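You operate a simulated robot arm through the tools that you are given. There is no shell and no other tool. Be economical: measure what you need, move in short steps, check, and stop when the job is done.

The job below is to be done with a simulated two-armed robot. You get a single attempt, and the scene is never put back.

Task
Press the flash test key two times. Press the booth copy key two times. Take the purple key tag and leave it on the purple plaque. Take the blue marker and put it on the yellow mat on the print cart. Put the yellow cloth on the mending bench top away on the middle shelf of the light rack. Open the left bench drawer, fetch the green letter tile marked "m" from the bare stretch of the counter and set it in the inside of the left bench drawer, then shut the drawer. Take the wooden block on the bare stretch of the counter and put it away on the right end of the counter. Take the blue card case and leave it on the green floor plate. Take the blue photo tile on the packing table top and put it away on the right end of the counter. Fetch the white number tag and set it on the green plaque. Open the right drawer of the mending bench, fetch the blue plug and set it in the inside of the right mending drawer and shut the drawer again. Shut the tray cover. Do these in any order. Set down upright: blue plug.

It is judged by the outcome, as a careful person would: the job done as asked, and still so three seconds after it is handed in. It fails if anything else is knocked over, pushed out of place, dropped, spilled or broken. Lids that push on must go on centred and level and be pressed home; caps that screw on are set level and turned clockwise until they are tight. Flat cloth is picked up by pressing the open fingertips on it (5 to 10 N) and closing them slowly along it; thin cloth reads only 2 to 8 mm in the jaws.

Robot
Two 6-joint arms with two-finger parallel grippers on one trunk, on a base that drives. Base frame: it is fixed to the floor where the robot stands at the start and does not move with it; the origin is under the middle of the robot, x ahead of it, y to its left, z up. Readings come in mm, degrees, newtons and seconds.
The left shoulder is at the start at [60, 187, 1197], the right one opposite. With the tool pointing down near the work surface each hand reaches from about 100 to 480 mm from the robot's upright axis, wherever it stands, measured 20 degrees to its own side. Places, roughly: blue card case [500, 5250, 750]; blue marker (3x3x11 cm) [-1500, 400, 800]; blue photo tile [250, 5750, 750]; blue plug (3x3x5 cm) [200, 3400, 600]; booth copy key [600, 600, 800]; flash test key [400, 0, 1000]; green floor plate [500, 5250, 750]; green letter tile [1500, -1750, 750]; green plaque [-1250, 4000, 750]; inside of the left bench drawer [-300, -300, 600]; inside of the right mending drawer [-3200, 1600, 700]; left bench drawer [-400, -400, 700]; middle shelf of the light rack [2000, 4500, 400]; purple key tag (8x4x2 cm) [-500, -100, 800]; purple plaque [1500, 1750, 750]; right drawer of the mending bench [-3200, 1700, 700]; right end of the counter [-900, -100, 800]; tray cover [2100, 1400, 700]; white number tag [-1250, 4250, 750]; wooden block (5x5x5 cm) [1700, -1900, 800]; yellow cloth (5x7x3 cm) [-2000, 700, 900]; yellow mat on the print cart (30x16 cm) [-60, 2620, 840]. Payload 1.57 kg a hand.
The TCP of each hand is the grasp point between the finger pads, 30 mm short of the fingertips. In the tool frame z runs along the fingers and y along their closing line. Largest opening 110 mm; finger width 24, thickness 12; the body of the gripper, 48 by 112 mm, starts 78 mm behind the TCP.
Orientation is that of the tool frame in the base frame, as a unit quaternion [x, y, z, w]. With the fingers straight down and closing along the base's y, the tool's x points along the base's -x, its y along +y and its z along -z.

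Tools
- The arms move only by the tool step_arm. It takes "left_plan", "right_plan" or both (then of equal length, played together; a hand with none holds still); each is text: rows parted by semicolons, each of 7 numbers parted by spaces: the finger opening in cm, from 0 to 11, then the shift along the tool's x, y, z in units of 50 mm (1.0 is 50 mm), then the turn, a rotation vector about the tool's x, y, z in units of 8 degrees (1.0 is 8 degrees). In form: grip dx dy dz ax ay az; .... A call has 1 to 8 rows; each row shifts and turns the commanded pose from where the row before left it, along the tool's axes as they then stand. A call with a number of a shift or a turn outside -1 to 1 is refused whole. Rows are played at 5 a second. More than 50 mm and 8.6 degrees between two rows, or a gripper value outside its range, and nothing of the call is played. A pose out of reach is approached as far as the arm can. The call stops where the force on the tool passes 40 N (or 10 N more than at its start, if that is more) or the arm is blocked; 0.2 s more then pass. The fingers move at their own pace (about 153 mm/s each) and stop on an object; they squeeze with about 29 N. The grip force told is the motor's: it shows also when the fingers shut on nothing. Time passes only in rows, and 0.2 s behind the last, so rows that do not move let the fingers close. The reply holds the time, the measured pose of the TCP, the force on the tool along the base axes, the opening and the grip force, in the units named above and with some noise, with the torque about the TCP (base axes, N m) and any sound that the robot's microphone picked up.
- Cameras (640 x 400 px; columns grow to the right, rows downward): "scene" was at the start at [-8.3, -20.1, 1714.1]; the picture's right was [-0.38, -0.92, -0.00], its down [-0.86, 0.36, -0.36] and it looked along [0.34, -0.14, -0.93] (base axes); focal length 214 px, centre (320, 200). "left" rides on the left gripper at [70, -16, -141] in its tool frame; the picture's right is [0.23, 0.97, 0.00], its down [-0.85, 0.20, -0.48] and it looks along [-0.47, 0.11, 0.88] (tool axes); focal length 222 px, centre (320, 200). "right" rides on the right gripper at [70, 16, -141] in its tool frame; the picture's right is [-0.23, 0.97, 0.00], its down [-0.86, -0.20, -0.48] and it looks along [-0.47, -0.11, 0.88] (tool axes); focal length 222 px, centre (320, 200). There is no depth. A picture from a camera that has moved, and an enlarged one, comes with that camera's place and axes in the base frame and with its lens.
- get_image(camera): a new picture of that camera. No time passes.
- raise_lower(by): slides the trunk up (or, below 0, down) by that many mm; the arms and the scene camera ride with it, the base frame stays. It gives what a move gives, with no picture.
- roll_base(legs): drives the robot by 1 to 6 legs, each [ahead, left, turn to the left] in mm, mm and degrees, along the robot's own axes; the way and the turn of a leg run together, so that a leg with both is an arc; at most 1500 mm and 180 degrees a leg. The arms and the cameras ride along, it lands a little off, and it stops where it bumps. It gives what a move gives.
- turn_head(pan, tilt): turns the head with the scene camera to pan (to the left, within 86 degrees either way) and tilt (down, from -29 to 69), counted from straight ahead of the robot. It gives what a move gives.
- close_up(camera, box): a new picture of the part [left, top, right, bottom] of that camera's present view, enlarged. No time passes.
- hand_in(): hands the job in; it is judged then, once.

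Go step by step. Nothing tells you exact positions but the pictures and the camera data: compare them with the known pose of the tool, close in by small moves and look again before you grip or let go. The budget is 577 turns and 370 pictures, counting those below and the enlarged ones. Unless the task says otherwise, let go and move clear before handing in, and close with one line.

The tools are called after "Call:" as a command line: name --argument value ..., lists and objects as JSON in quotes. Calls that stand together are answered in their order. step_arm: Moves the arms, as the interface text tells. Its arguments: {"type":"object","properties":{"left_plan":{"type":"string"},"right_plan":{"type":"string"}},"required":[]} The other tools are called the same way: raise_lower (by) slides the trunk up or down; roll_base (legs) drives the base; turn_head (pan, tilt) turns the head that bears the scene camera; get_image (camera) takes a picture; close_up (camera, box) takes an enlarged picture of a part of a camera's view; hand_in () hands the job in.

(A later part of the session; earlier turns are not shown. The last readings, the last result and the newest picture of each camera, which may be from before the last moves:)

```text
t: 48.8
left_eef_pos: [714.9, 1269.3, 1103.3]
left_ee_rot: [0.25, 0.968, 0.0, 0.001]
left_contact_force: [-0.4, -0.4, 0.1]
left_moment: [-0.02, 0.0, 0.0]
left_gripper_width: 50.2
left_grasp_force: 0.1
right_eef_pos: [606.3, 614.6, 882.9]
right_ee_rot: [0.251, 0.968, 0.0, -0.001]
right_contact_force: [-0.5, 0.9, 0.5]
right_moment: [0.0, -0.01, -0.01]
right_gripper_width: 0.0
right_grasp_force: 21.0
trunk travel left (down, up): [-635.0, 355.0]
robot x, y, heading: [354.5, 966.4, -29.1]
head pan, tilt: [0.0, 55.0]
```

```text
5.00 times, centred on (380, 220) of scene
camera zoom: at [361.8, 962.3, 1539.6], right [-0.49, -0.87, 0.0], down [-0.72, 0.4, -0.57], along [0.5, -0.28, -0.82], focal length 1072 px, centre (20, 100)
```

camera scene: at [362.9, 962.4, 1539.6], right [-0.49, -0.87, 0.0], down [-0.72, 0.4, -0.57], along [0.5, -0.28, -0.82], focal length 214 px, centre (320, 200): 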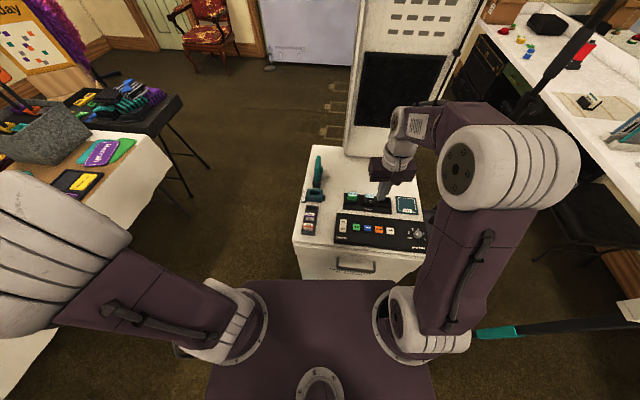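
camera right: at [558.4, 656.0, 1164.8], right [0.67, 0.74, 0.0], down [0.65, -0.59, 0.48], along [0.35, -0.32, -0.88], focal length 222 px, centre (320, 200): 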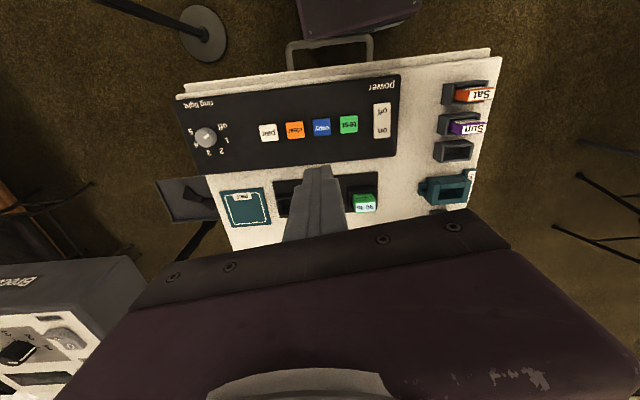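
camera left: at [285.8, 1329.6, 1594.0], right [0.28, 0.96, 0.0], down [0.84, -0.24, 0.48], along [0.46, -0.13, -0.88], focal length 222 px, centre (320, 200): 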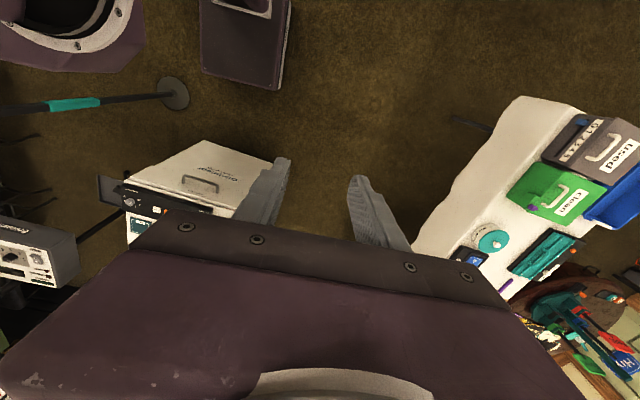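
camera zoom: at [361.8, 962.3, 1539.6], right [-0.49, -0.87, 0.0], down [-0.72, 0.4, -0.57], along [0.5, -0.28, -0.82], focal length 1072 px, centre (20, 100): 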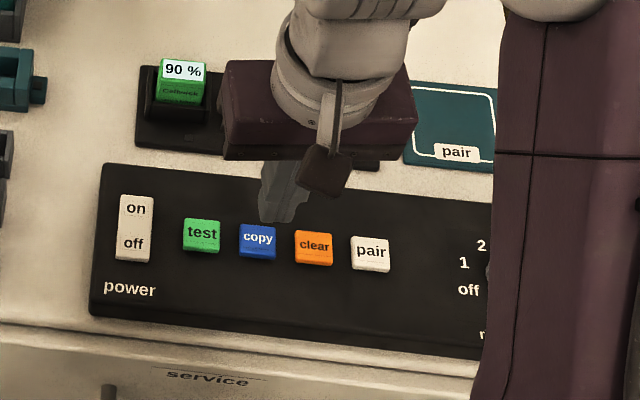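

Well aligned, key top about z 798. I lower 40 mm, then by small rows.

Call:
step_arm --right_plan "0 -0.02 0 0.4 0 0 0; 0 0 0 0.3 0 0 0; 0 0 0 0.1 0 0 0; 0 0 0 0 0 0 0"

Call:
close_up --camera "right" --box '[240, 80, 400, 180]'

```text
t: 49.8
left_eef_pos: [716.1, 1269.2, 1102.9]
left_ee_rot: [0.25, 0.968, 0.0, 0.0]
left_contact_force: [0.2, 0.6, -0.7]
left_moment: [0.0, 0.01, -0.02]
left_gripper_width: 49.9
left_grasp_force: 0.0
right_eef_pos: [607.3, 612.7, 843.0]
right_ee_rot: [0.249, 0.968, 0.0, -0.001]
right_contact_force: [-0.3, -0.3, -0.1]
right_moment: [-0.01, -0.02, 0.02]
right_gripper_width: 0.2
right_grasp_force: 20.9
trunk travel left (down, up): [-635.0, 355.0]
robot x, y, heading: [351.4, 966.4, -29.0]
head pan, tilt: [0.0, 55.0]
```

```text
4.00 times, centred on (320, 130) of right
camera zoom: at [554.5, 660.7, 984.9], right [0.67, 0.74, 0.0], down [0.65, -0.59, 0.48], along [0.35, -0.32, -0.88], focal length 888 px, centre (320, 480)
```

zoom: 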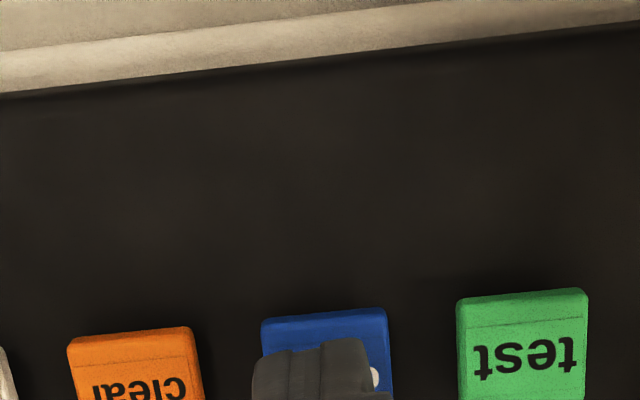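

Good. I go down until I hear a click.

Call:
step_arm --right_plan "0 0 0.04 0.08 0 0 0; 0 0 0 0.06 0 0 0; 0 0 0 0 0 0 0"

Call:
step_arm --right_plan "0 0 0 0.04 0 0 0; 0 0 0 0.03 0 0 0; 0 0 0 0 0 0 0"

```text
t: 50.6
left_eef_pos: [716.7, 1269.1, 1103.7]
left_ee_rot: [0.251, 0.968, 0.0, 0.0]
left_contact_force: [0.5, -0.4, -0.7]
left_moment: [-0.01, -0.03, 0.01]
left_gripper_width: 50.1
left_grasp_force: 0.0
right_eef_pos: [608.3, 614.0, 837.8]
right_ee_rot: [0.25, 0.968, 0.0, 0.0]
right_contact_force: [0.5, -1.0, 0.7]
right_moment: [-0.05, -0.04, 0.01]
right_gripper_width: 0.0
right_grasp_force: 21.1
trunk travel left (down, up): [-635.0, 355.0]
robot x, y, heading: [351.8, 968.0, -29.2]
head pan, tilt: [0.0, 55.0]
```

```text
t: 51.4
left_eef_pos: [716.0, 1269.0, 1104.3]
left_ee_rot: [0.25, 0.968, 0.0, 0.001]
left_contact_force: [0.9, 0.9, 0.2]
left_moment: [0.0, 0.01, -0.02]
left_gripper_width: 50.2
left_grasp_force: 0.0
right_eef_pos: [608.0, 614.1, 834.6]
right_ee_rot: [0.25, 0.968, 0.0, 0.0]
right_contact_force: [-0.7, 0.7, -0.6]
right_moment: [-0.03, 0.0, -0.01]
right_gripper_width: 0.0
right_grasp_force: 20.9
trunk travel left (down, up): [-635.0, 355.0]
robot x, y, heading: [351.3, 965.9, -28.9]
head pan, tilt: [0.0, 55.0]
```

Call:
step_arm --right_plan "0 0 0 0.04 0 0 0; 0 0 0 0.04 0 0 0; 0 0 0 0 0 0 0"

Call:
step_arm --right_plan "0 0 0 0.04 0 0 0; 0 0 0 0 0 0 0"

```text
t: 52.2
left_eef_pos: [715.6, 1269.3, 1102.6]
left_ee_rot: [0.25, 0.968, 0.0, 0.0]
left_contact_force: [-0.7, -1.3, 0.0]
left_moment: [0.01, 0.02, -0.02]
left_gripper_width: 50.3
left_grasp_force: 0.0
right_eef_pos: [607.7, 614.0, 830.6]
right_ee_rot: [0.25, 0.968, 0.0, 0.0]
right_contact_force: [-1.4, -0.8, 2.1]
right_moment: [-0.02, 0.04, -0.01]
right_gripper_width: 0.0
right_grasp_force: 21.0
trunk travel left (down, up): [-635.0, 355.0]
robot x, y, heading: [352.2, 965.0, -29.2]
head pan, tilt: [0.0, 55.0]
```

```text
t: 52.8
left_eef_pos: [714.6, 1269.4, 1102.6]
left_ee_rot: [0.25, 0.968, 0.001, 0.0]
left_contact_force: [0.1, 0.9, -0.5]
left_moment: [0.0, -0.01, -0.03]
left_gripper_width: 49.7
left_grasp_force: 0.1
right_eef_pos: [608.0, 613.9, 827.2]
right_ee_rot: [0.25, 0.968, 0.0, 0.0]
right_contact_force: [-0.8, -0.5, 2.5]
right_moment: [-0.01, 0.03, 0.0]
right_gripper_width: 0.0
right_grasp_force: 21.3
trunk travel left (down, up): [-635.0, 355.0]
robot x, y, heading: [354.6, 963.7, -28.9]
head pan, tilt: [0.0, 55.0]
heard: click
```

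First click of copy. I lift 10 mm and press once more.

Call:
step_arm --right_plan "0 0 0 -0.24 0 0 0; 0 0 0 0 0 0 0; 0 0 0 0 0 0 0"

Call:
step_arm --right_plan "0 0 0 0.12 0 0 0; 0 0 0 0.08 0 0 0; 0 0 0 0.04 0 0 0; 0 0 0 0 0 0 0"

```text
t: 53.6
left_eef_pos: [715.5, 1269.9, 1103.4]
left_ee_rot: [0.251, 0.968, 0.001, 0.0]
left_contact_force: [-1.2, 1.0, 0.5]
left_moment: [0.04, 0.0, 0.01]
left_gripper_width: 49.9
left_grasp_force: 0.0
right_eef_pos: [608.1, 614.4, 840.9]
right_ee_rot: [0.251, 0.968, 0.001, 0.0]
right_contact_force: [-0.7, 0.0, -0.1]
right_moment: [-0.03, 0.04, 0.01]
right_gripper_width: 0.0
right_grasp_force: 21.6
trunk travel left (down, up): [-635.0, 355.0]
robot x, y, heading: [350.4, 966.5, -28.9]
head pan, tilt: [0.0, 55.0]
```

```text
t: 54.6
left_eef_pos: [716.1, 1269.0, 1102.6]
left_ee_rot: [0.25, 0.968, 0.0, 0.0]
left_contact_force: [0.0, -0.1, -0.7]
left_moment: [0.02, 0.01, 0.01]
left_gripper_width: 50.0
left_grasp_force: 0.0
right_eef_pos: [608.7, 614.0, 829.0]
right_ee_rot: [0.251, 0.968, 0.0, 0.0]
right_contact_force: [-0.6, -1.3, 1.7]
right_moment: [-0.02, 0.01, 0.03]
right_gripper_width: 0.0
right_grasp_force: 20.9
trunk travel left (down, up): [-635.0, 355.0]
robot x, y, heading: [352.3, 967.3, -29.1]
head pan, tilt: [0.0, 55.0]
heard: click
```

Both copy presses are done. I lift away, back off and look toward the table with the tray cover and the passage beyond the booth.

Call:
step_arm --right_plan "0 0 0 -1 0 0 0; 0 0 0 -1 0 0 0; 0 0 0 -1 0 0 0; 0 0 0 -1 0 0 0; 0 1 0 0 0 0 0; 0 1 0 0 0 0 0; 0 1 0 0 0 0 0"

Call:
raise_lower --by 250

Call:
roll_base --legs '[[-150, 250, 0], [0, 0, 30]]'

Call:
turn_head --pan 0 --tilt 35

Call:
get_image --camera "scene"

```text
t: 56.2
left_eef_pos: [714.0, 1270.2, 1103.8]
left_ee_rot: [0.251, 0.968, 0.0, 0.001]
left_contact_force: [-0.4, -1.2, 0.8]
left_moment: [-0.01, -0.05, 0.0]
left_gripper_width: 49.9
left_grasp_force: 0.1
right_eef_pos: [476.1, 689.1, 1028.6]
right_ee_rot: [0.25, 0.968, -0.001, 0.001]
right_contact_force: [-0.8, 0.1, 0.7]
right_moment: [-0.02, 0.0, 0.01]
right_gripper_width: 0.0
right_grasp_force: 21.3
trunk travel left (down, up): [-635.0, 355.0]
robot x, y, heading: [350.0, 968.2, -28.9]
head pan, tilt: [0.0, 55.0]
```

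```text
t: 58.8
left_eef_pos: [715.3, 1270.0, 1352.8]
left_ee_rot: [0.251, 0.968, 0.0, 0.0]
left_contact_force: [-0.5, 0.6, -0.1]
left_moment: [0.01, -0.03, 0.05]
left_gripper_width: 50.2
left_grasp_force: 0.1
right_eef_pos: [477.2, 689.5, 1278.2]
right_ee_rot: [0.25, 0.968, 0.0, 0.0]
right_contact_force: [0.7, -0.1, 0.2]
right_moment: [-0.04, 0.01, -0.01]
right_gripper_width: 0.2
right_grasp_force: 21.4
trunk travel left (down, up): [-885.0, 105.0]
robot x, y, heading: [354.5, 966.3, -29.0]
head pan, tilt: [0.0, 55.0]
```

```text
t: 62.3
left_eef_pos: [506.0, 1699.6, 1353.6]
left_ee_rot: [-0.008, 1.0, 0.001, -0.001]
left_contact_force: [-0.2, -0.5, -0.6]
left_moment: [0.02, 0.0, -0.01]
left_gripper_width: 50.3
left_grasp_force: 0.1
right_eef_pos: [590.1, 1077.6, 1278.8]
right_ee_rot: [-0.007, 1.0, 0.0, 0.0]
right_contact_force: [-0.4, 0.2, 0.0]
right_moment: [0.01, 0.01, -0.05]
right_gripper_width: 0.0
right_grasp_force: 21.6
trunk travel left (down, up): [-885.0, 105.0]
robot x, y, heading: [340.0, 1257.3, 1.0]
head pan, tilt: [0.0, 55.0]
```

```text
t: 63.1
left_eef_pos: [505.8, 1698.9, 1354.2]
left_ee_rot: [-0.007, 1.0, 0.001, 0.0]
left_contact_force: [-0.3, -0.2, -0.2]
left_moment: [0.01, -0.04, 0.03]
left_gripper_width: 50.3
left_grasp_force: 0.0
right_eef_pos: [589.3, 1077.5, 1279.1]
right_ee_rot: [-0.007, 1.0, 0.0, 0.0]
right_contact_force: [-0.3, -0.6, -0.1]
right_moment: [0.01, 0.02, 0.01]
right_gripper_width: 0.0
right_grasp_force: 21.4
trunk travel left (down, up): [-885.0, 105.0]
robot x, y, heading: [342.3, 1253.4, 0.8]
head pan, tilt: [0.0, 35.0]
```

```text
337 pictures are left
camera scene: at [369.7, 1257.6, 1817.7], right [0.01, -1.0, 0.0], down [-0.57, -0.01, -0.82], along [0.82, 0.01, -0.57], focal length 214 px, centre (320, 200)
```

scene: 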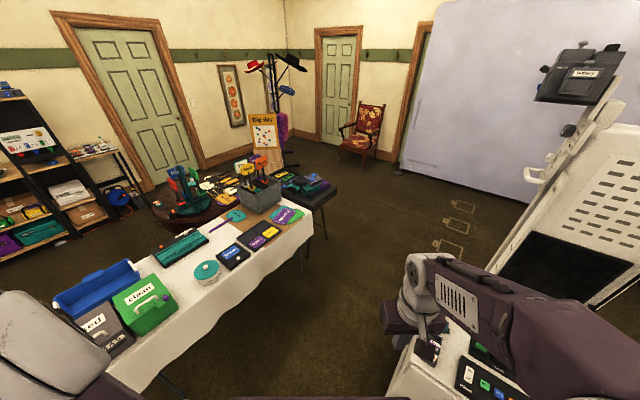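

There is a corridor between the cloth-covered table and the booth. I drive into it, heading along the table toward the black tray table.

Call:
roll_base --legs '[[285, 300, 0], [0, 0, -43], [600, 0, 0]]'

Call:
get_image --camera "scene"

```text
t: 70.6
left_eef_pos: [1485.1, 1377.4, 1353.9]
left_ee_rot: [0.359, 0.933, 0.001, 0.002]
left_contact_force: [0.1, -0.5, 0.6]
left_moment: [-0.03, 0.01, 0.02]
left_gripper_width: 50.3
left_grasp_force: 0.0
right_eef_pos: [1121.7, 864.6, 1278.8]
right_ee_rot: [0.36, 0.933, -0.001, 0.001]
right_contact_force: [-0.4, -0.2, -0.4]
right_moment: [-0.03, -0.02, -0.04]
right_gripper_width: 0.1
right_grasp_force: 21.4
trunk travel left (down, up): [-885.0, 105.0]
robot x, y, heading: [1066.8, 1162.4, -42.1]
head pan, tilt: [0.0, 35.0]
```

```text
336 pictures are left
camera scene: at [1082.9, 1147.7, 1817.8], right [-0.67, -0.74, 0.0], down [-0.42, 0.38, -0.82], along [0.61, -0.55, -0.57], focal length 214 px, centre (320, 200)
```

scene: 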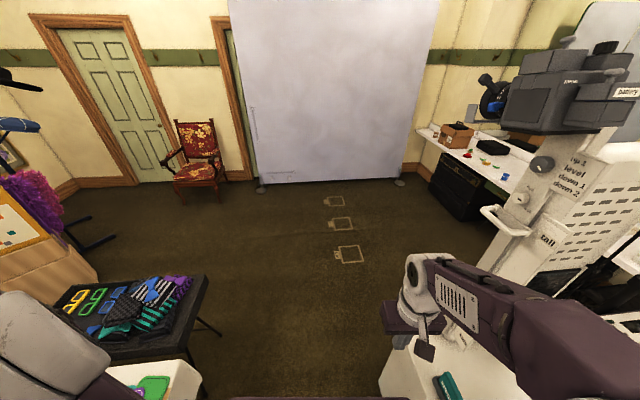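

Call:
turn_head --pan 50 --tilt 40

Call:
get_image --camera "scene"

```text
t: 71.8
left_eef_pos: [1486.4, 1376.6, 1353.7]
left_ee_rot: [0.36, 0.933, 0.001, 0.0]
left_contact_force: [-0.9, 0.2, 0.2]
left_moment: [0.03, 0.0, -0.01]
left_gripper_width: 50.1
left_grasp_force: 0.1
right_eef_pos: [1122.4, 864.5, 1278.3]
right_ee_rot: [0.36, 0.933, 0.0, -0.001]
right_contact_force: [0.2, 0.7, -0.2]
right_moment: [-0.01, -0.03, -0.03]
right_gripper_width: 0.2
right_grasp_force: 21.0
trunk travel left (down, up): [-885.0, 105.0]
robot x, y, heading: [1060.9, 1165.8, -42.3]
head pan, tilt: [50.0, 40.0]
```

```text
335 pictures are left
camera scene: at [1103.0, 1217.1, 1810.3], right [0.14, -0.99, 0.0], down [-0.64, -0.09, -0.77], along [0.76, 0.1, -0.64], focal length 214 px, centre (320, 200)
```

scene: 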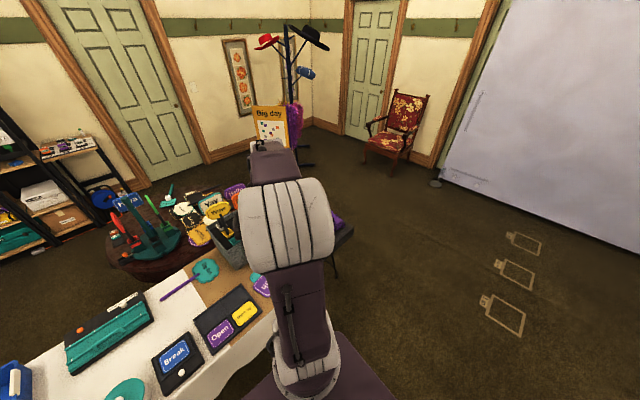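

I drive on and turn to face the black props table.

Call:
roll_base --legs '[[560, 0, 0], [0, 0, 85]]'

Call:
turn_head --pan 0 --tilt 45

Call:
get_image --camera "scene"

```text
t: 78.7
left_eef_pos: [1304.8, 1226.6, 1353.5]
left_ee_rot: [-0.366, 0.931, 0.001, 0.0]
left_contact_force: [0.2, -0.2, -0.6]
left_moment: [0.01, 0.01, 0.01]
left_gripper_width: 49.8
left_grasp_force: 0.1
right_eef_pos: [1782.8, 820.3, 1279.3]
right_ee_rot: [-0.366, 0.931, 0.0, 0.0]
right_contact_force: [-0.4, 0.1, -0.3]
right_moment: [-0.01, -0.05, -0.02]
right_gripper_width: 0.0
right_grasp_force: 20.7
trunk travel left (down, up): [-885.0, 105.0]
robot x, y, heading: [1477.4, 790.1, 43.0]
head pan, tilt: [50.0, 40.0]
```

```text
t: 79.8
left_eef_pos: [1304.8, 1226.9, 1353.0]
left_ee_rot: [-0.366, 0.931, 0.001, 0.001]
left_contact_force: [0.7, 0.5, 0.1]
left_moment: [-0.03, 0.02, 0.01]
left_gripper_width: 50.1
left_grasp_force: 0.0
right_eef_pos: [1784.4, 820.5, 1278.7]
right_ee_rot: [-0.365, 0.931, 0.0, -0.001]
right_contact_force: [0.0, 0.1, 0.7]
right_moment: [-0.01, -0.01, -0.05]
right_gripper_width: 0.0
right_grasp_force: 21.5
trunk travel left (down, up): [-885.0, 105.0]
robot x, y, heading: [1475.9, 788.7, 43.1]
head pan, tilt: [0.0, 45.0]
```

```text
334 pictures are left
camera scene: at [1495.3, 803.4, 1803.0], right [0.68, -0.73, 0.0], down [-0.52, -0.48, -0.71], along [0.52, 0.48, -0.71], focal length 214 px, centre (320, 200)
```

scene: 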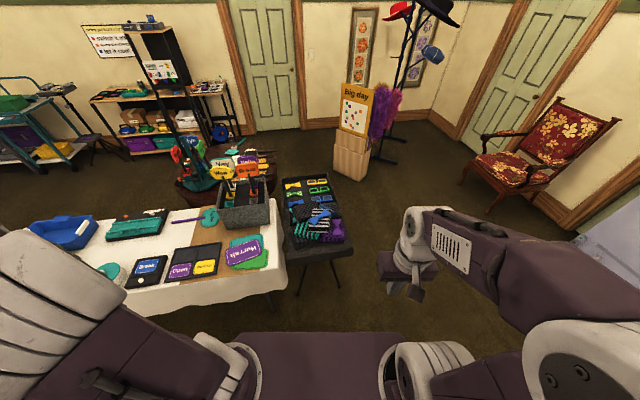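

Call:
close_up --camera "scene" --box '[90, 160, 360, 300]'

Call:
close_up --camera "scene" --box '[260, 160, 380, 260]'

```text
2.37 times, centred on (225, 230) of scene
camera zoom: at [1495.3, 803.4, 1803.0], right [0.68, -0.73, 0.0], down [-0.52, -0.48, -0.71], along [0.52, 0.48, -0.71], focal length 508 px, centre (545, 129)
```

zoom: 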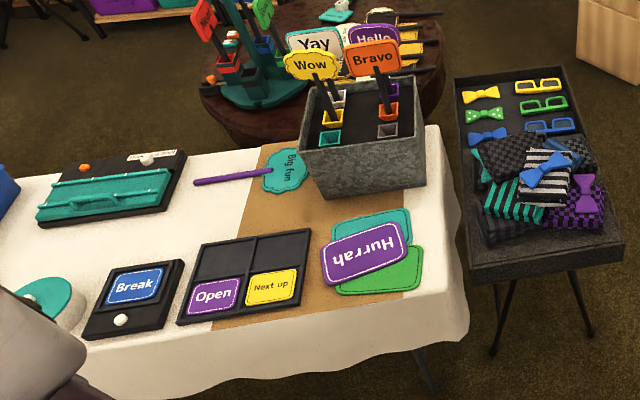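

```text
4.00 times, centred on (320, 210) of scene
camera zoom: at [1495.3, 803.4, 1803.0], right [0.68, -0.73, 0.0], down [-0.52, -0.48, -0.71], along [0.52, 0.48, -0.71], focal length 858 px, centre (320, 160)
```

zoom: 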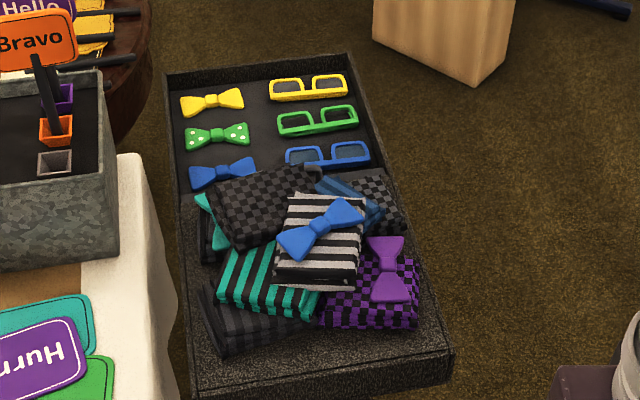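

The props tray is near (2000–2400, 1250–1800). I drive up to its near end and look closer for its cover.

Call:
roll_base --legs '[[230, -110, 11]]'

Call:
turn_head --pan 0 --tilt 55

Call:
get_image --camera "scene"

```text
t: 81.7
left_eef_pos: [1453.2, 1281.3, 1353.6]
left_ee_rot: [-0.454, 0.891, 0.0, 0.0]
left_contact_force: [-0.6, 0.5, 0.1]
left_moment: [0.03, -0.03, -0.01]
left_gripper_width: 50.1
left_grasp_force: 0.0
right_eef_pos: [2000.9, 974.1, 1278.5]
right_ee_rot: [-0.455, 0.891, -0.001, 0.002]
right_contact_force: [-1.0, 0.5, -0.6]
right_moment: [0.01, -0.02, -0.01]
right_gripper_width: 0.0
right_grasp_force: 21.7
trunk travel left (down, up): [-885.0, 105.0]
robot x, y, heading: [1708.7, 884.6, 54.0]
head pan, tilt: [0.0, 45.0]
```

```text
t: 82.4
left_eef_pos: [1454.6, 1282.5, 1352.0]
left_ee_rot: [-0.455, 0.891, 0.001, -0.001]
left_contact_force: [-0.6, -0.8, -0.1]
left_moment: [-0.01, 0.02, 0.0]
left_gripper_width: 50.1
left_grasp_force: 0.0
right_eef_pos: [2003.6, 976.2, 1278.3]
right_ee_rot: [-0.454, 0.891, 0.0, 0.0]
right_contact_force: [0.3, -0.3, 0.3]
right_moment: [0.02, -0.03, 0.0]
right_gripper_width: 0.0
right_grasp_force: 20.9
trunk travel left (down, up): [-885.0, 105.0]
robot x, y, heading: [1710.3, 888.6, 53.8]
head pan, tilt: [0.0, 55.0]
```

```text
331 pictures are left
camera scene: at [1718.8, 896.2, 1789.6], right [0.81, -0.59, 0.0], down [-0.48, -0.66, -0.57], along [0.34, 0.46, -0.82], focal length 214 px, centre (320, 200)
```

scene: 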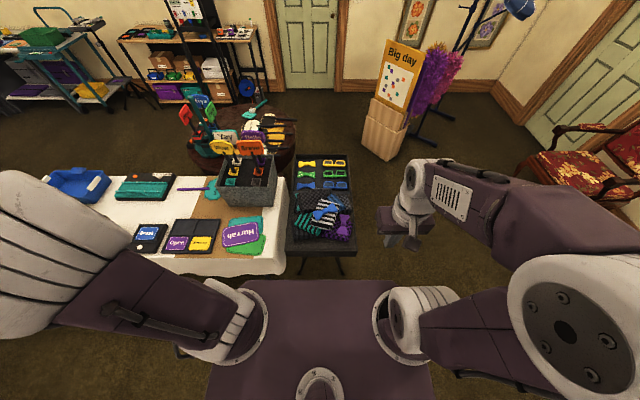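

Call:
close_up --camera "scene" --box '[270, 140, 380, 270]'

Call:
get_image --camera "right"

```text
3.08 times, centred on (325, 205) of scene
camera zoom: at [1718.8, 896.2, 1789.6], right [0.81, -0.59, 0.0], down [-0.48, -0.66, -0.57], along [0.34, 0.46, -0.82], focal length 660 px, centre (305, 185)
```

zoom: 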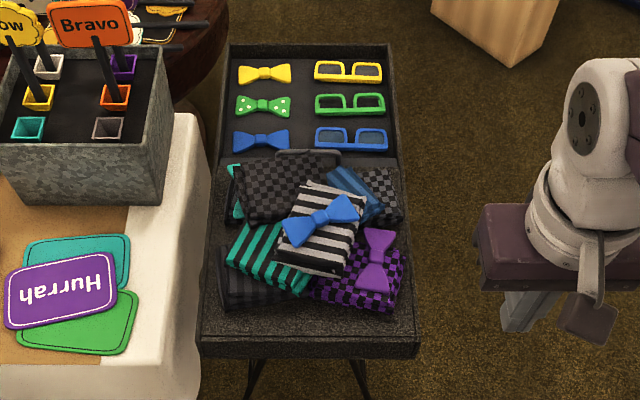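

```text
329 pictures are left
camera right: at [1949.2, 929.6, 1419.2], right [-0.65, 0.76, 0.0], down [0.66, 0.57, 0.48], along [0.36, 0.31, -0.88], focal length 222 px, centre (320, 200)
```

right: 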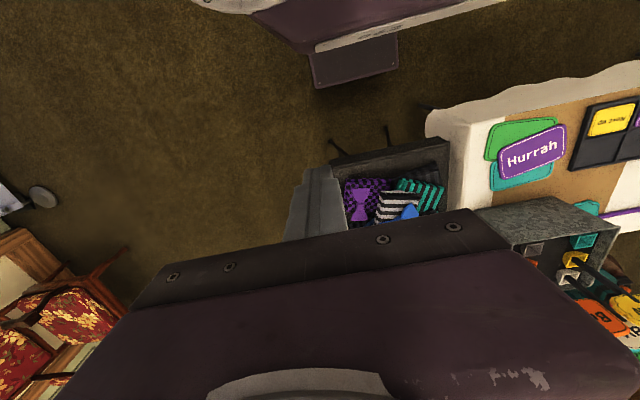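

The tray looks like a case opened flat: near half with cloths, far half (bow ties, glasses) being the lid. I go round to its right side to see hinge and lid edge.

Call:
roll_base --legs '[[0, -700, 0], [800, 0, 0], [0, 0, 90]]'

Call:
turn_head --pan 0 --tilt 50

Call:
get_image --camera "scene"

```text
t: 93.9
left_eef_pos: [2342.3, 869.6, 1352.9]
left_ee_rot: [0.95, -0.311, 0.0, 0.001]
left_contact_force: [-0.5, 0.2, 1.0]
left_moment: [0.02, -0.01, 0.0]
left_gripper_width: 50.1
left_grasp_force: 0.0
right_eef_pos: [2650.8, 1415.8, 1278.3]
right_ee_rot: [0.95, -0.312, 0.001, 0.001]
right_contact_force: [-0.2, 0.1, -0.2]
right_moment: [0.03, 0.01, 0.02]
right_gripper_width: 0.0
right_grasp_force: 21.2
trunk travel left (down, up): [-885.0, 105.0]
robot x, y, heading: [2742.5, 1122.8, 143.5]
head pan, tilt: [0.0, 55.0]
```

```text
t: 94.5
left_eef_pos: [2341.7, 871.2, 1352.7]
left_ee_rot: [0.95, -0.312, 0.0, 0.001]
left_contact_force: [-0.2, 0.5, 0.2]
left_moment: [0.0, -0.03, 0.0]
left_gripper_width: 50.1
left_grasp_force: 0.1
right_eef_pos: [2650.9, 1416.1, 1278.0]
right_ee_rot: [0.95, -0.312, 0.0, 0.0]
right_contact_force: [0.0, -0.7, 0.6]
right_moment: [-0.02, 0.01, 0.02]
right_gripper_width: 0.0
right_grasp_force: 21.3
trunk travel left (down, up): [-885.0, 105.0]
robot x, y, heading: [2737.8, 1125.8, 143.3]
head pan, tilt: [0.0, 50.0]
```

```text
328 pictures are left
camera scene: at [2726.8, 1134.5, 1796.0], right [0.59, 0.8, 0.0], down [0.62, -0.46, -0.64], along [-0.52, 0.38, -0.77], focal length 214 px, centre (320, 200)
```

scene: 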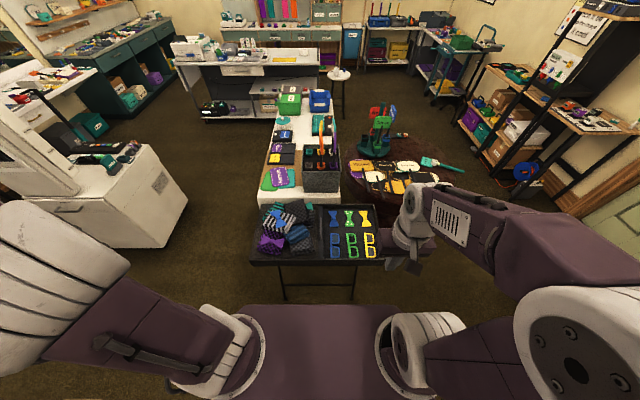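

Call:
close_up --camera "scene" --box '[235, 180, 395, 290]'

```text
3.64 times, centred on (315, 235) of scene
camera zoom: at [2726.8, 1134.5, 1796.0], right [0.59, 0.8, 0.0], down [0.62, -0.46, -0.64], along [-0.52, 0.38, -0.77], focal length 780 px, centre (338, 73)
```

zoom: 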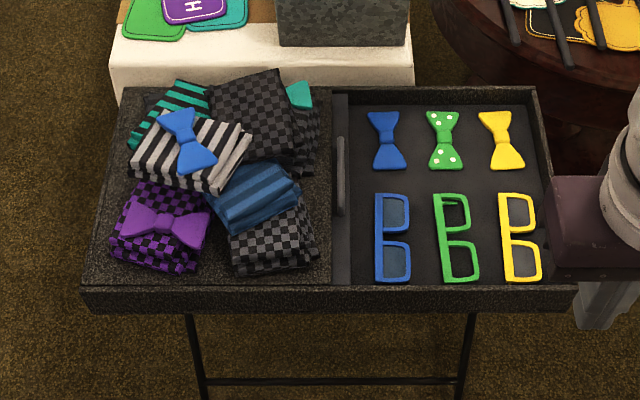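

It's a sliding cover: a bar handle in the middle at about (2180, 1538), to be slid right over the compartment with bow ties and glasses. I drive up and lower the right hand for a look.

Call:
roll_base --legs '[[260, -50, 0]]'

Call:
raise_lower --by -300

Call:
get_image --camera "right"

Call:
get_image --camera "scene"

```text
t: 96.4
left_eef_pos: [2166.2, 1060.9, 1353.8]
left_ee_rot: [0.949, -0.315, -0.001, 0.0]
left_contact_force: [0.5, -0.5, -0.2]
left_moment: [0.02, 0.01, 0.01]
left_gripper_width: 50.3
left_grasp_force: 0.1
right_eef_pos: [2479.0, 1606.7, 1279.2]
right_ee_rot: [0.949, -0.314, -0.001, 0.0]
right_contact_force: [-0.8, -1.0, -0.9]
right_moment: [0.02, 0.01, 0.01]
right_gripper_width: 0.2
right_grasp_force: 21.2
trunk travel left (down, up): [-885.0, 105.0]
robot x, y, heading: [2565.7, 1316.4, 143.6]
head pan, tilt: [0.0, 50.0]
```

```text
t: 99.4
left_eef_pos: [2163.5, 1064.1, 1053.4]
left_ee_rot: [0.949, -0.314, -0.001, 0.001]
left_contact_force: [-0.8, 1.3, -0.7]
left_moment: [-0.01, 0.0, -0.02]
left_gripper_width: 50.0
left_grasp_force: 0.1
right_eef_pos: [2475.9, 1608.9, 978.5]
right_ee_rot: [0.949, -0.314, 0.0, 0.0]
right_contact_force: [-0.1, -1.3, 1.1]
right_moment: [0.02, -0.03, 0.02]
right_gripper_width: 0.1
right_grasp_force: 21.3
trunk travel left (down, up): [-585.0, 405.0]
robot x, y, heading: [2565.0, 1313.7, 143.2]
head pan, tilt: [0.0, 50.0]
```

```text
326 pictures are left
camera right: at [2522.5, 1554.4, 1119.2], right [-0.76, -0.65, 0.0], down [-0.57, 0.67, 0.48], along [-0.31, 0.37, -0.88], focal length 222 px, centre (320, 200)
```

right: 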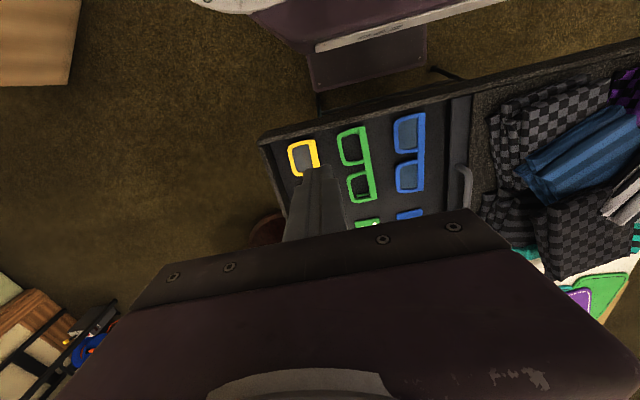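

```text
325 pictures are left
camera scene: at [2550.6, 1327.8, 1496.1], right [0.6, 0.8, 0.0], down [0.61, -0.46, -0.64], along [-0.52, 0.38, -0.77], focal length 214 px, centre (320, 200)
```

scene: 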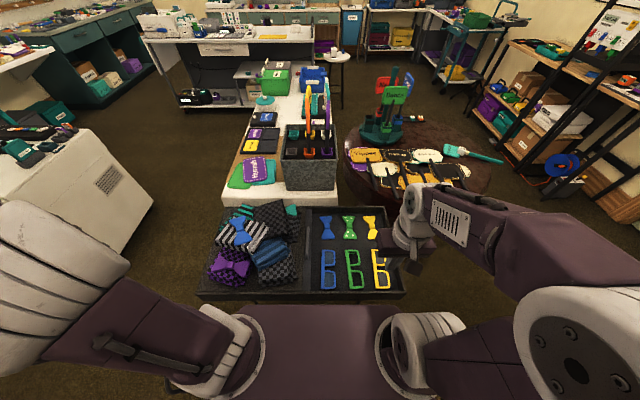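

The handle is about 195 mm ahead and 235 mm left of the hand. I move over it with the fingers nearly shut.

Call:
step_arm --right_plan "2.5 -0.65 0.74 0 0 0 0; 2.5 -0.65 0.74 0 0 0 0; 2.5 -0.65 0.74 0 0 0 0; 2.5 -0.65 0.74 0 0 0 0; 2.5 -0.65 0.74 0 0 0 0; 2.5 -0.65 0.74 0 0 0 0; 2.5 0 0.26 0.9 0 0 0; 2.5 0 0 0.9 0 0 0"

Call:
get_image --camera "right"

Call:
close_up --camera "scene" --box '[195, 180, 415, 310]'

```text
t: 101.2
left_eef_pos: [2162.3, 1063.9, 1052.8]
left_ee_rot: [0.949, -0.314, 0.0, 0.001]
left_contact_force: [-0.5, -0.4, 0.2]
left_moment: [0.01, 0.02, 0.01]
left_gripper_width: 50.1
left_grasp_force: 0.1
right_eef_pos: [2178.3, 1536.5, 888.5]
right_ee_rot: [0.949, -0.315, 0.0, -0.001]
right_contact_force: [-1.3, 0.7, 0.1]
right_moment: [0.01, -0.04, 0.01]
right_gripper_width: 24.8
right_grasp_force: 0.0
trunk travel left (down, up): [-585.0, 405.0]
robot x, y, heading: [2565.1, 1315.4, 143.3]
head pan, tilt: [0.0, 50.0]
```

```text
324 pictures are left
camera right: at [2225.1, 1482.1, 1029.4], right [-0.76, -0.65, 0.0], down [-0.57, 0.67, 0.48], along [-0.31, 0.37, -0.88], focal length 222 px, centre (320, 200)
```

right: 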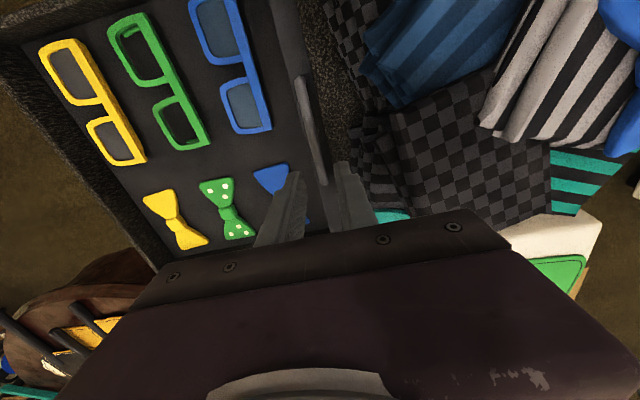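

```text
2.91 times, centred on (305, 245) of scene
camera zoom: at [2549.6, 1328.3, 1496.1], right [0.6, 0.8, 0.0], down [0.62, -0.46, -0.64], along [-0.52, 0.38, -0.77], focal length 624 px, centre (364, 69)
```

zoom: 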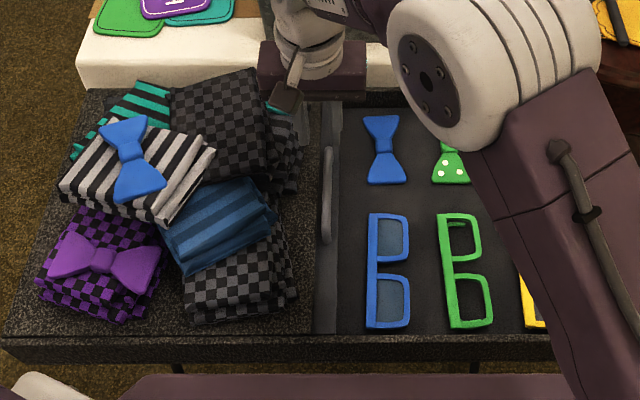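

The handle lies about 6 mm right of and slightly behind the grasp point. I correct and lower part of the way.

Call:
step_arm --right_plan "2.5 0.22 -0.12 0.5 0 0 0; 2.5 0 0 0.8 0 0 0; 2.5 0 0 0 0 0 0"

Call:
close_up --camera "right" --box '[220, 40, 420, 180]'

Call:
close_up --camera "scene" --box '[255, 200, 355, 280]'

```text
t: 102.0
left_eef_pos: [2164.0, 1064.2, 1054.4]
left_ee_rot: [0.949, -0.314, -0.001, 0.001]
left_contact_force: [-0.3, -0.5, -0.8]
left_moment: [-0.04, 0.01, -0.03]
left_gripper_width: 50.0
left_grasp_force: 0.1
right_eef_pos: [2193.4, 1535.0, 823.2]
right_ee_rot: [0.949, -0.315, 0.0, -0.001]
right_contact_force: [0.5, 0.6, -0.7]
right_moment: [-0.01, 0.04, 0.02]
right_gripper_width: 24.8
right_grasp_force: 0.1
trunk travel left (down, up): [-585.0, 405.0]
robot x, y, heading: [2564.8, 1313.8, 143.5]
head pan, tilt: [0.0, 50.0]
```

```text
2.86 times, centred on (320, 110) of right
camera zoom: at [2240.0, 1480.5, 964.7], right [-0.76, -0.65, 0.0], down [-0.57, 0.67, 0.48], along [-0.31, 0.37, -0.88], focal length 635 px, centre (320, 457)
```

zoom: 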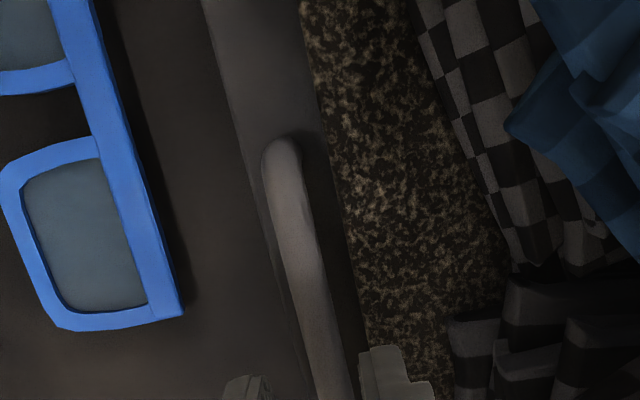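

```text
5.00 times, centred on (305, 240) of scene
camera zoom: at [2551.3, 1327.5, 1496.1], right [0.6, 0.8, 0.0], down [0.61, -0.46, -0.64], along [-0.52, 0.38, -0.77], focal length 1072 px, centre (395, 0)
```

zoom: 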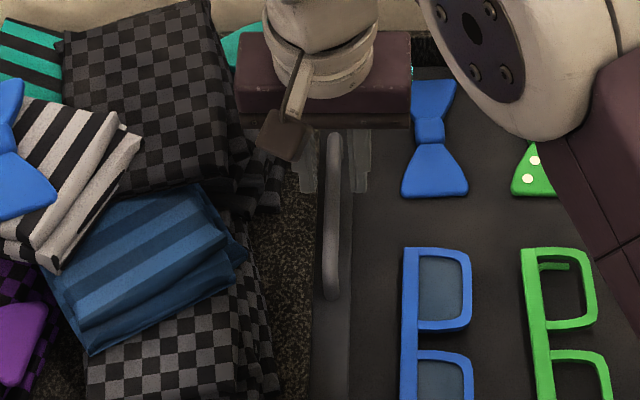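

The handle is between the fingers. I lower further with small rows.

Call:
step_arm --right_plan "2.5 0 0 0.4 0 0 0; 2.5 0 0 0.4 0 0 0; 2.5 0 0 0 0 0 0"

Call:
close_up --camera "scene" --box '[255, 200, 355, 280]'

Call:
close_up --camera "right" --box '[220, 40, 420, 180]'

```text
t: 102.8
left_eef_pos: [2164.9, 1063.6, 1052.4]
left_ee_rot: [0.949, -0.314, 0.0, 0.001]
left_contact_force: [0.6, 0.1, 0.0]
left_moment: [0.01, -0.01, 0.04]
left_gripper_width: 49.8
left_grasp_force: 0.1
right_eef_pos: [2193.5, 1534.6, 782.3]
right_ee_rot: [0.949, -0.314, 0.0, 0.001]
right_contact_force: [-0.3, 0.0, -0.7]
right_moment: [0.0, 0.04, -0.02]
right_gripper_width: 25.0
right_grasp_force: 0.1
trunk travel left (down, up): [-585.0, 405.0]
robot x, y, heading: [2563.7, 1314.2, 143.3]
head pan, tilt: [0.0, 50.0]
```

```text
5.00 times, centred on (305, 240) of scene
camera zoom: at [2550.6, 1327.8, 1496.1], right [0.6, 0.8, 0.0], down [0.61, -0.46, -0.64], along [-0.52, 0.38, -0.77], focal length 1072 px, centre (395, 0)
```

zoom: 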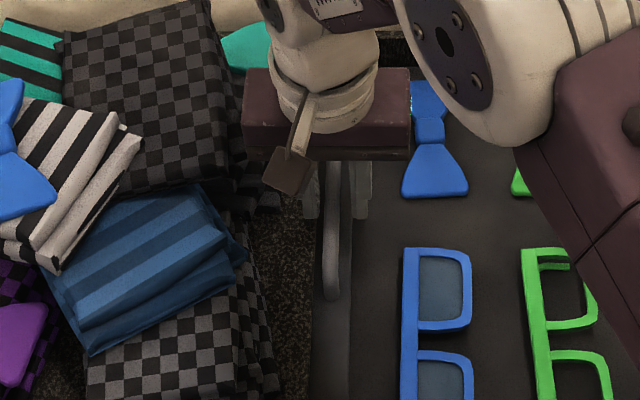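

```text
2.86 times, centred on (320, 110) of right
camera zoom: at [2239.2, 1480.9, 924.4], right [-0.76, -0.65, 0.0], down [-0.57, 0.67, 0.48], along [-0.31, 0.37, -0.88], focal length 635 px, centre (320, 457)
```

zoom: 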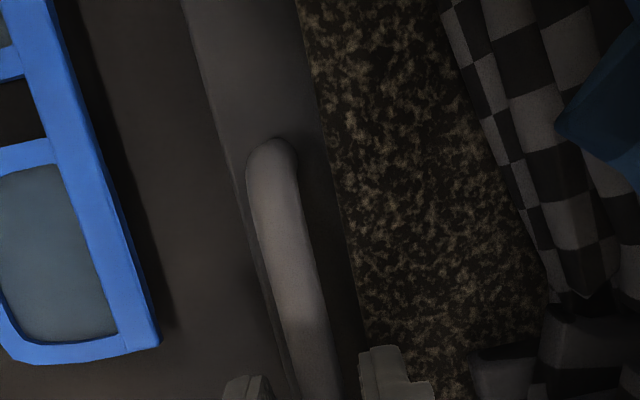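

Call:
step_arm --right_plan "2.5 0 0 0.3 0 0 0; 2.5 0 0 0.3 0 0 0; 2.5 0 0 0 0 0 0"

Call:
close_up --camera "scene" --box '[255, 200, 355, 280]'

Call:
close_up --camera "right" --box '[220, 40, 420, 180]'

```text
t: 103.3
left_eef_pos: [2165.4, 1063.7, 1052.7]
left_ee_rot: [0.949, -0.314, -0.001, 0.001]
left_contact_force: [-0.5, 0.3, 0.6]
left_moment: [0.0, -0.02, -0.03]
left_gripper_width: 50.0
left_grasp_force: 0.0
right_eef_pos: [2194.3, 1533.6, 771.2]
right_ee_rot: [0.95, -0.314, 0.0, 0.0]
right_contact_force: [10.4, -6.9, 17.6]
right_moment: [-0.33, -0.01, 0.15]
right_gripper_width: 24.4
right_grasp_force: 0.2
trunk travel left (down, up): [-585.0, 405.0]
robot x, y, heading: [2564.8, 1320.0, 143.4]
head pan, tilt: [0.0, 50.0]
stopped in row 2 (right hand): the force on the tool passed its limit at 58 N (the readings are from after the stop); the commanded pose is now the measured one
```

```text
5.00 times, centred on (305, 240) of scene
camera zoom: at [2552.8, 1326.5, 1496.3], right [0.6, 0.8, 0.0], down [0.61, -0.46, -0.64], along [-0.52, 0.38, -0.76], focal length 1072 px, centre (395, 0)
```

zoom: 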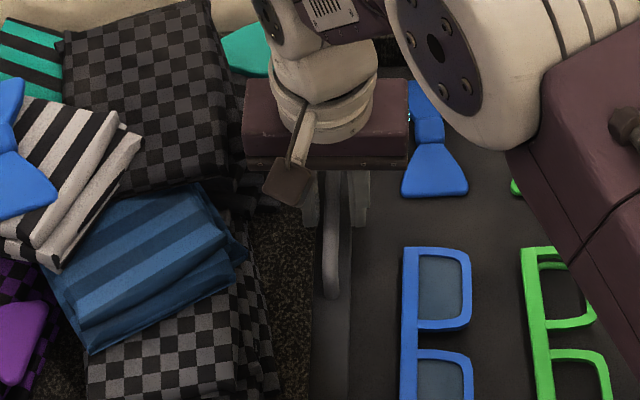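

```text
2.86 times, centred on (320, 110) of right
camera zoom: at [2239.8, 1479.3, 912.8], right [-0.76, -0.65, 0.0], down [-0.57, 0.67, 0.48], along [-0.31, 0.36, -0.88], focal length 635 px, centre (320, 457)
```

zoom: 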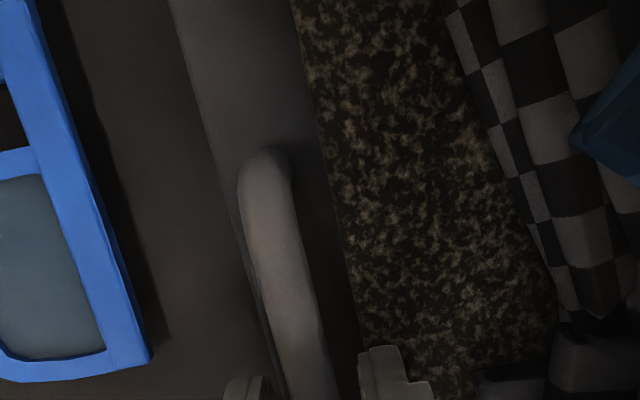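

Contact at fingertip height 741, probably on the tray surface. I ease up 3 mm and close on the handle.

Call:
step_arm --right_plan "2.5 0 0 -0.08 0 0 0; 0 0 0 0 0 0 0; 0 0 0 0 0 0 0; 0 0 0 0 0 0 0"

Call:
close_up --camera "scene" --box '[255, 200, 355, 280]'

```text
t: 104.3
left_eef_pos: [2162.1, 1064.3, 1052.6]
left_ee_rot: [0.949, -0.314, 0.0, 0.001]
left_contact_force: [-0.3, -0.2, -0.4]
left_moment: [0.0, -0.01, 0.01]
left_gripper_width: 50.1
left_grasp_force: 0.1
right_eef_pos: [2191.7, 1535.2, 774.5]
right_ee_rot: [0.949, -0.314, 0.0, 0.001]
right_contact_force: [-2.0, 2.3, -10.4]
right_moment: [0.48, 0.63, 0.37]
right_gripper_width: 11.8
right_grasp_force: 29.1
trunk travel left (down, up): [-585.0, 405.0]
robot x, y, heading: [2566.7, 1316.2, 143.4]
head pan, tilt: [0.0, 50.0]
```

```text
5.00 times, centred on (305, 240) of scene
camera zoom: at [2549.3, 1328.8, 1495.9], right [0.6, 0.8, 0.0], down [0.62, -0.46, -0.64], along [-0.52, 0.38, -0.77], focal length 1072 px, centre (395, 0)
```

zoom: 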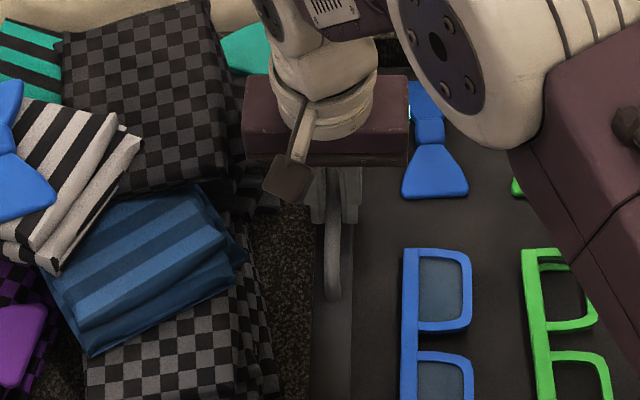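

I hold the 12 mm handle. I slide it right a little and watch the force.

Call:
step_arm --right_plan "0 0 -0.2 0 0 0 0; 0 0 -0.3 0 0 0 0; 0 0 0 0 0 0 0"

Call:
get_image --camera "scene"

```text
t: 105.1
left_eef_pos: [2162.4, 1063.7, 1052.6]
left_ee_rot: [0.949, -0.314, 0.001, 0.001]
left_contact_force: [0.1, 0.6, -0.6]
left_moment: [-0.02, 0.01, -0.01]
left_gripper_width: 49.8
left_grasp_force: 0.1
right_eef_pos: [2205.4, 1555.6, 773.2]
right_ee_rot: [0.95, -0.313, -0.001, 0.001]
right_contact_force: [-2.0, 1.7, -11.8]
right_moment: [0.25, 0.28, 0.33]
right_gripper_width: 11.6
right_grasp_force: 29.0
trunk travel left (down, up): [-585.0, 405.0]
robot x, y, heading: [2567.7, 1316.4, 143.3]
head pan, tilt: [0.0, 50.0]
```

```text
315 pictures are left
camera scene: at [2548.7, 1328.8, 1496.0], right [0.6, 0.8, 0.0], down [0.62, -0.46, -0.64], along [-0.51, 0.38, -0.77], focal length 214 px, centre (320, 200)
```

scene: 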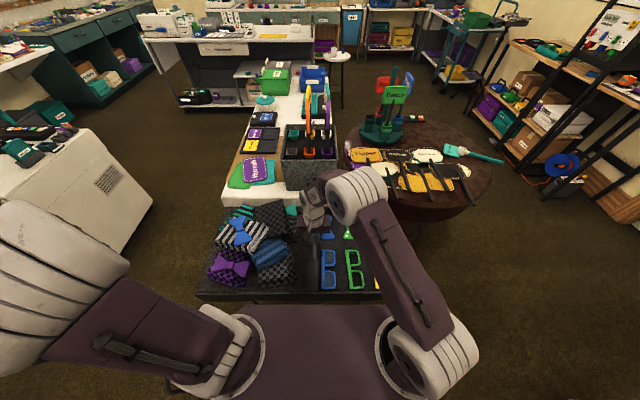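

The cover slides freely. I slide on.

Call:
step_arm --right_plan "0 0 -0.5 0.04 0 0 0; 0 0 -0.5 0 0 0 0; 0 0 -0.5 0 0 0 0; 0 0 -0.5 0 0 0 0; 0 0 0 0 0 0 0"

Call:
get_image --camera "scene"

```text
t: 106.3
left_eef_pos: [2163.6, 1063.6, 1053.0]
left_ee_rot: [0.949, -0.314, 0.0, 0.0]
left_contact_force: [0.1, -0.3, 0.4]
left_moment: [-0.02, -0.07, -0.02]
left_gripper_width: 49.9
left_grasp_force: 0.1
right_eef_pos: [2264.6, 1636.2, 773.5]
right_ee_rot: [0.949, -0.314, -0.002, 0.0]
right_contact_force: [-7.5, 7.2, 20.2]
right_moment: [-0.1, -0.12, 0.35]
right_gripper_width: 11.6
right_grasp_force: 29.7
trunk travel left (down, up): [-585.0, 405.0]
robot x, y, heading: [2561.6, 1317.7, 143.5]
head pan, tilt: [0.0, 50.0]
```

```text
314 pictures are left
camera scene: at [2550.5, 1327.1, 1496.3], right [0.6, 0.8, 0.0], down [0.61, -0.46, -0.64], along [-0.52, 0.38, -0.77], focal length 214 px, centre (320, 200)
```

scene: 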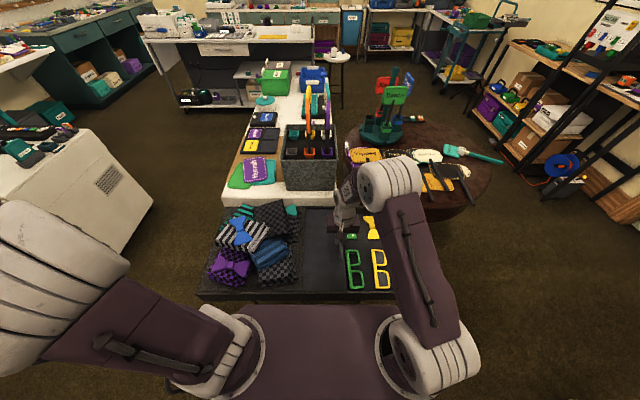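

Call:
step_arm --right_plan "0 -0.03 -0.4 -0.03 0 0 0; 0 -0.02 -0.5 0 0 0 0; 0 -0.01 -0.5 0 0 0 0; 0 -0.01 -0.5 0 0 0 0; 0 0 0 0 0 0 0"

Call:
get_image --camera "scene"

```text
t: 107.5
left_eef_pos: [2164.1, 1063.6, 1052.9]
left_ee_rot: [0.949, -0.314, 0.0, 0.0]
left_contact_force: [-0.1, -0.5, -0.5]
left_moment: [-0.02, 0.02, -0.02]
left_gripper_width: 49.8
left_grasp_force: 0.2
right_eef_pos: [2320.9, 1713.3, 773.5]
right_ee_rot: [0.95, -0.314, 0.001, 0.001]
right_contact_force: [1.9, -0.5, 4.0]
right_moment: [-0.34, -0.5, 0.36]
right_gripper_width: 11.8
right_grasp_force: 29.2
trunk travel left (down, up): [-585.0, 405.0]
robot x, y, heading: [2562.6, 1318.3, 143.3]
head pan, tilt: [0.0, 50.0]
```

```text
313 pictures are left
camera scene: at [2550.9, 1327.2, 1496.0], right [0.6, 0.8, 0.0], down [0.61, -0.46, -0.64], along [-0.52, 0.38, -0.77], focal length 214 px, centre (320, 200)
```

scene: 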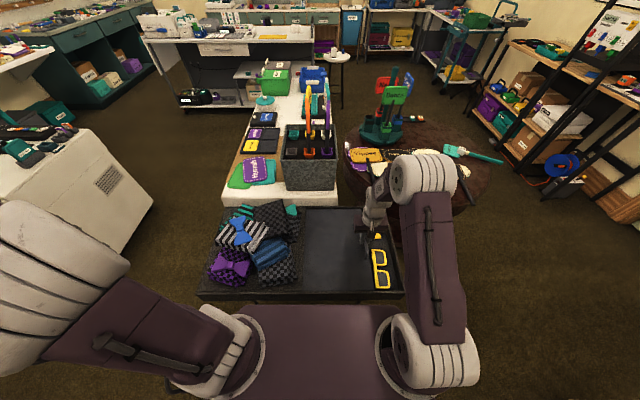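

Nearly there. I go on till it meets the end.

Call:
step_arm --right_plan "0 -0.01 -0.5 0 0 0 0; 0 -0.01 -0.5 0 0 0 0; 0 0 -0.4 0 0 0 0; 0 0 0 0 0 0 0"

Call:
get_image --camera "scene"

```text
t: 108.5
left_eef_pos: [2165.4, 1062.5, 1053.4]
left_ee_rot: [0.949, -0.314, -0.001, 0.001]
left_contact_force: [-1.0, 0.1, 0.2]
left_moment: [-0.02, 0.0, -0.02]
left_gripper_width: 50.1
left_grasp_force: 0.1
right_eef_pos: [2362.2, 1768.4, 773.6]
right_ee_rot: [0.949, -0.314, 0.0, 0.001]
right_contact_force: [10.6, -7.3, -5.8]
right_moment: [-0.26, -0.35, 0.35]
right_gripper_width: 11.8
right_grasp_force: 28.9
trunk travel left (down, up): [-585.0, 405.0]
robot x, y, heading: [2561.9, 1313.6, 143.5]
head pan, tilt: [0.0, 50.0]
```

```text
312 pictures are left
camera scene: at [2552.1, 1327.2, 1496.0], right [0.6, 0.8, 0.0], down [0.61, -0.46, -0.64], along [-0.52, 0.38, -0.77], focal length 214 px, centre (320, 200)
```

scene: 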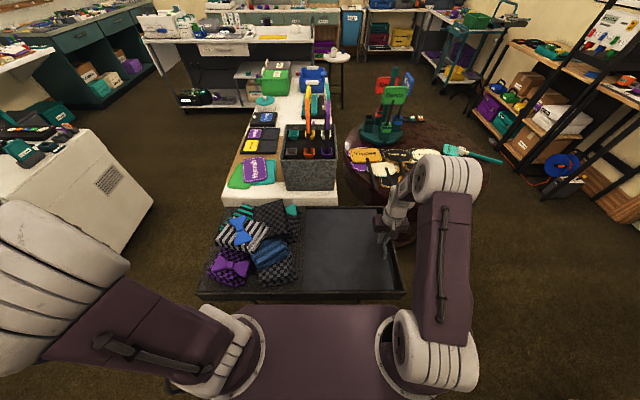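

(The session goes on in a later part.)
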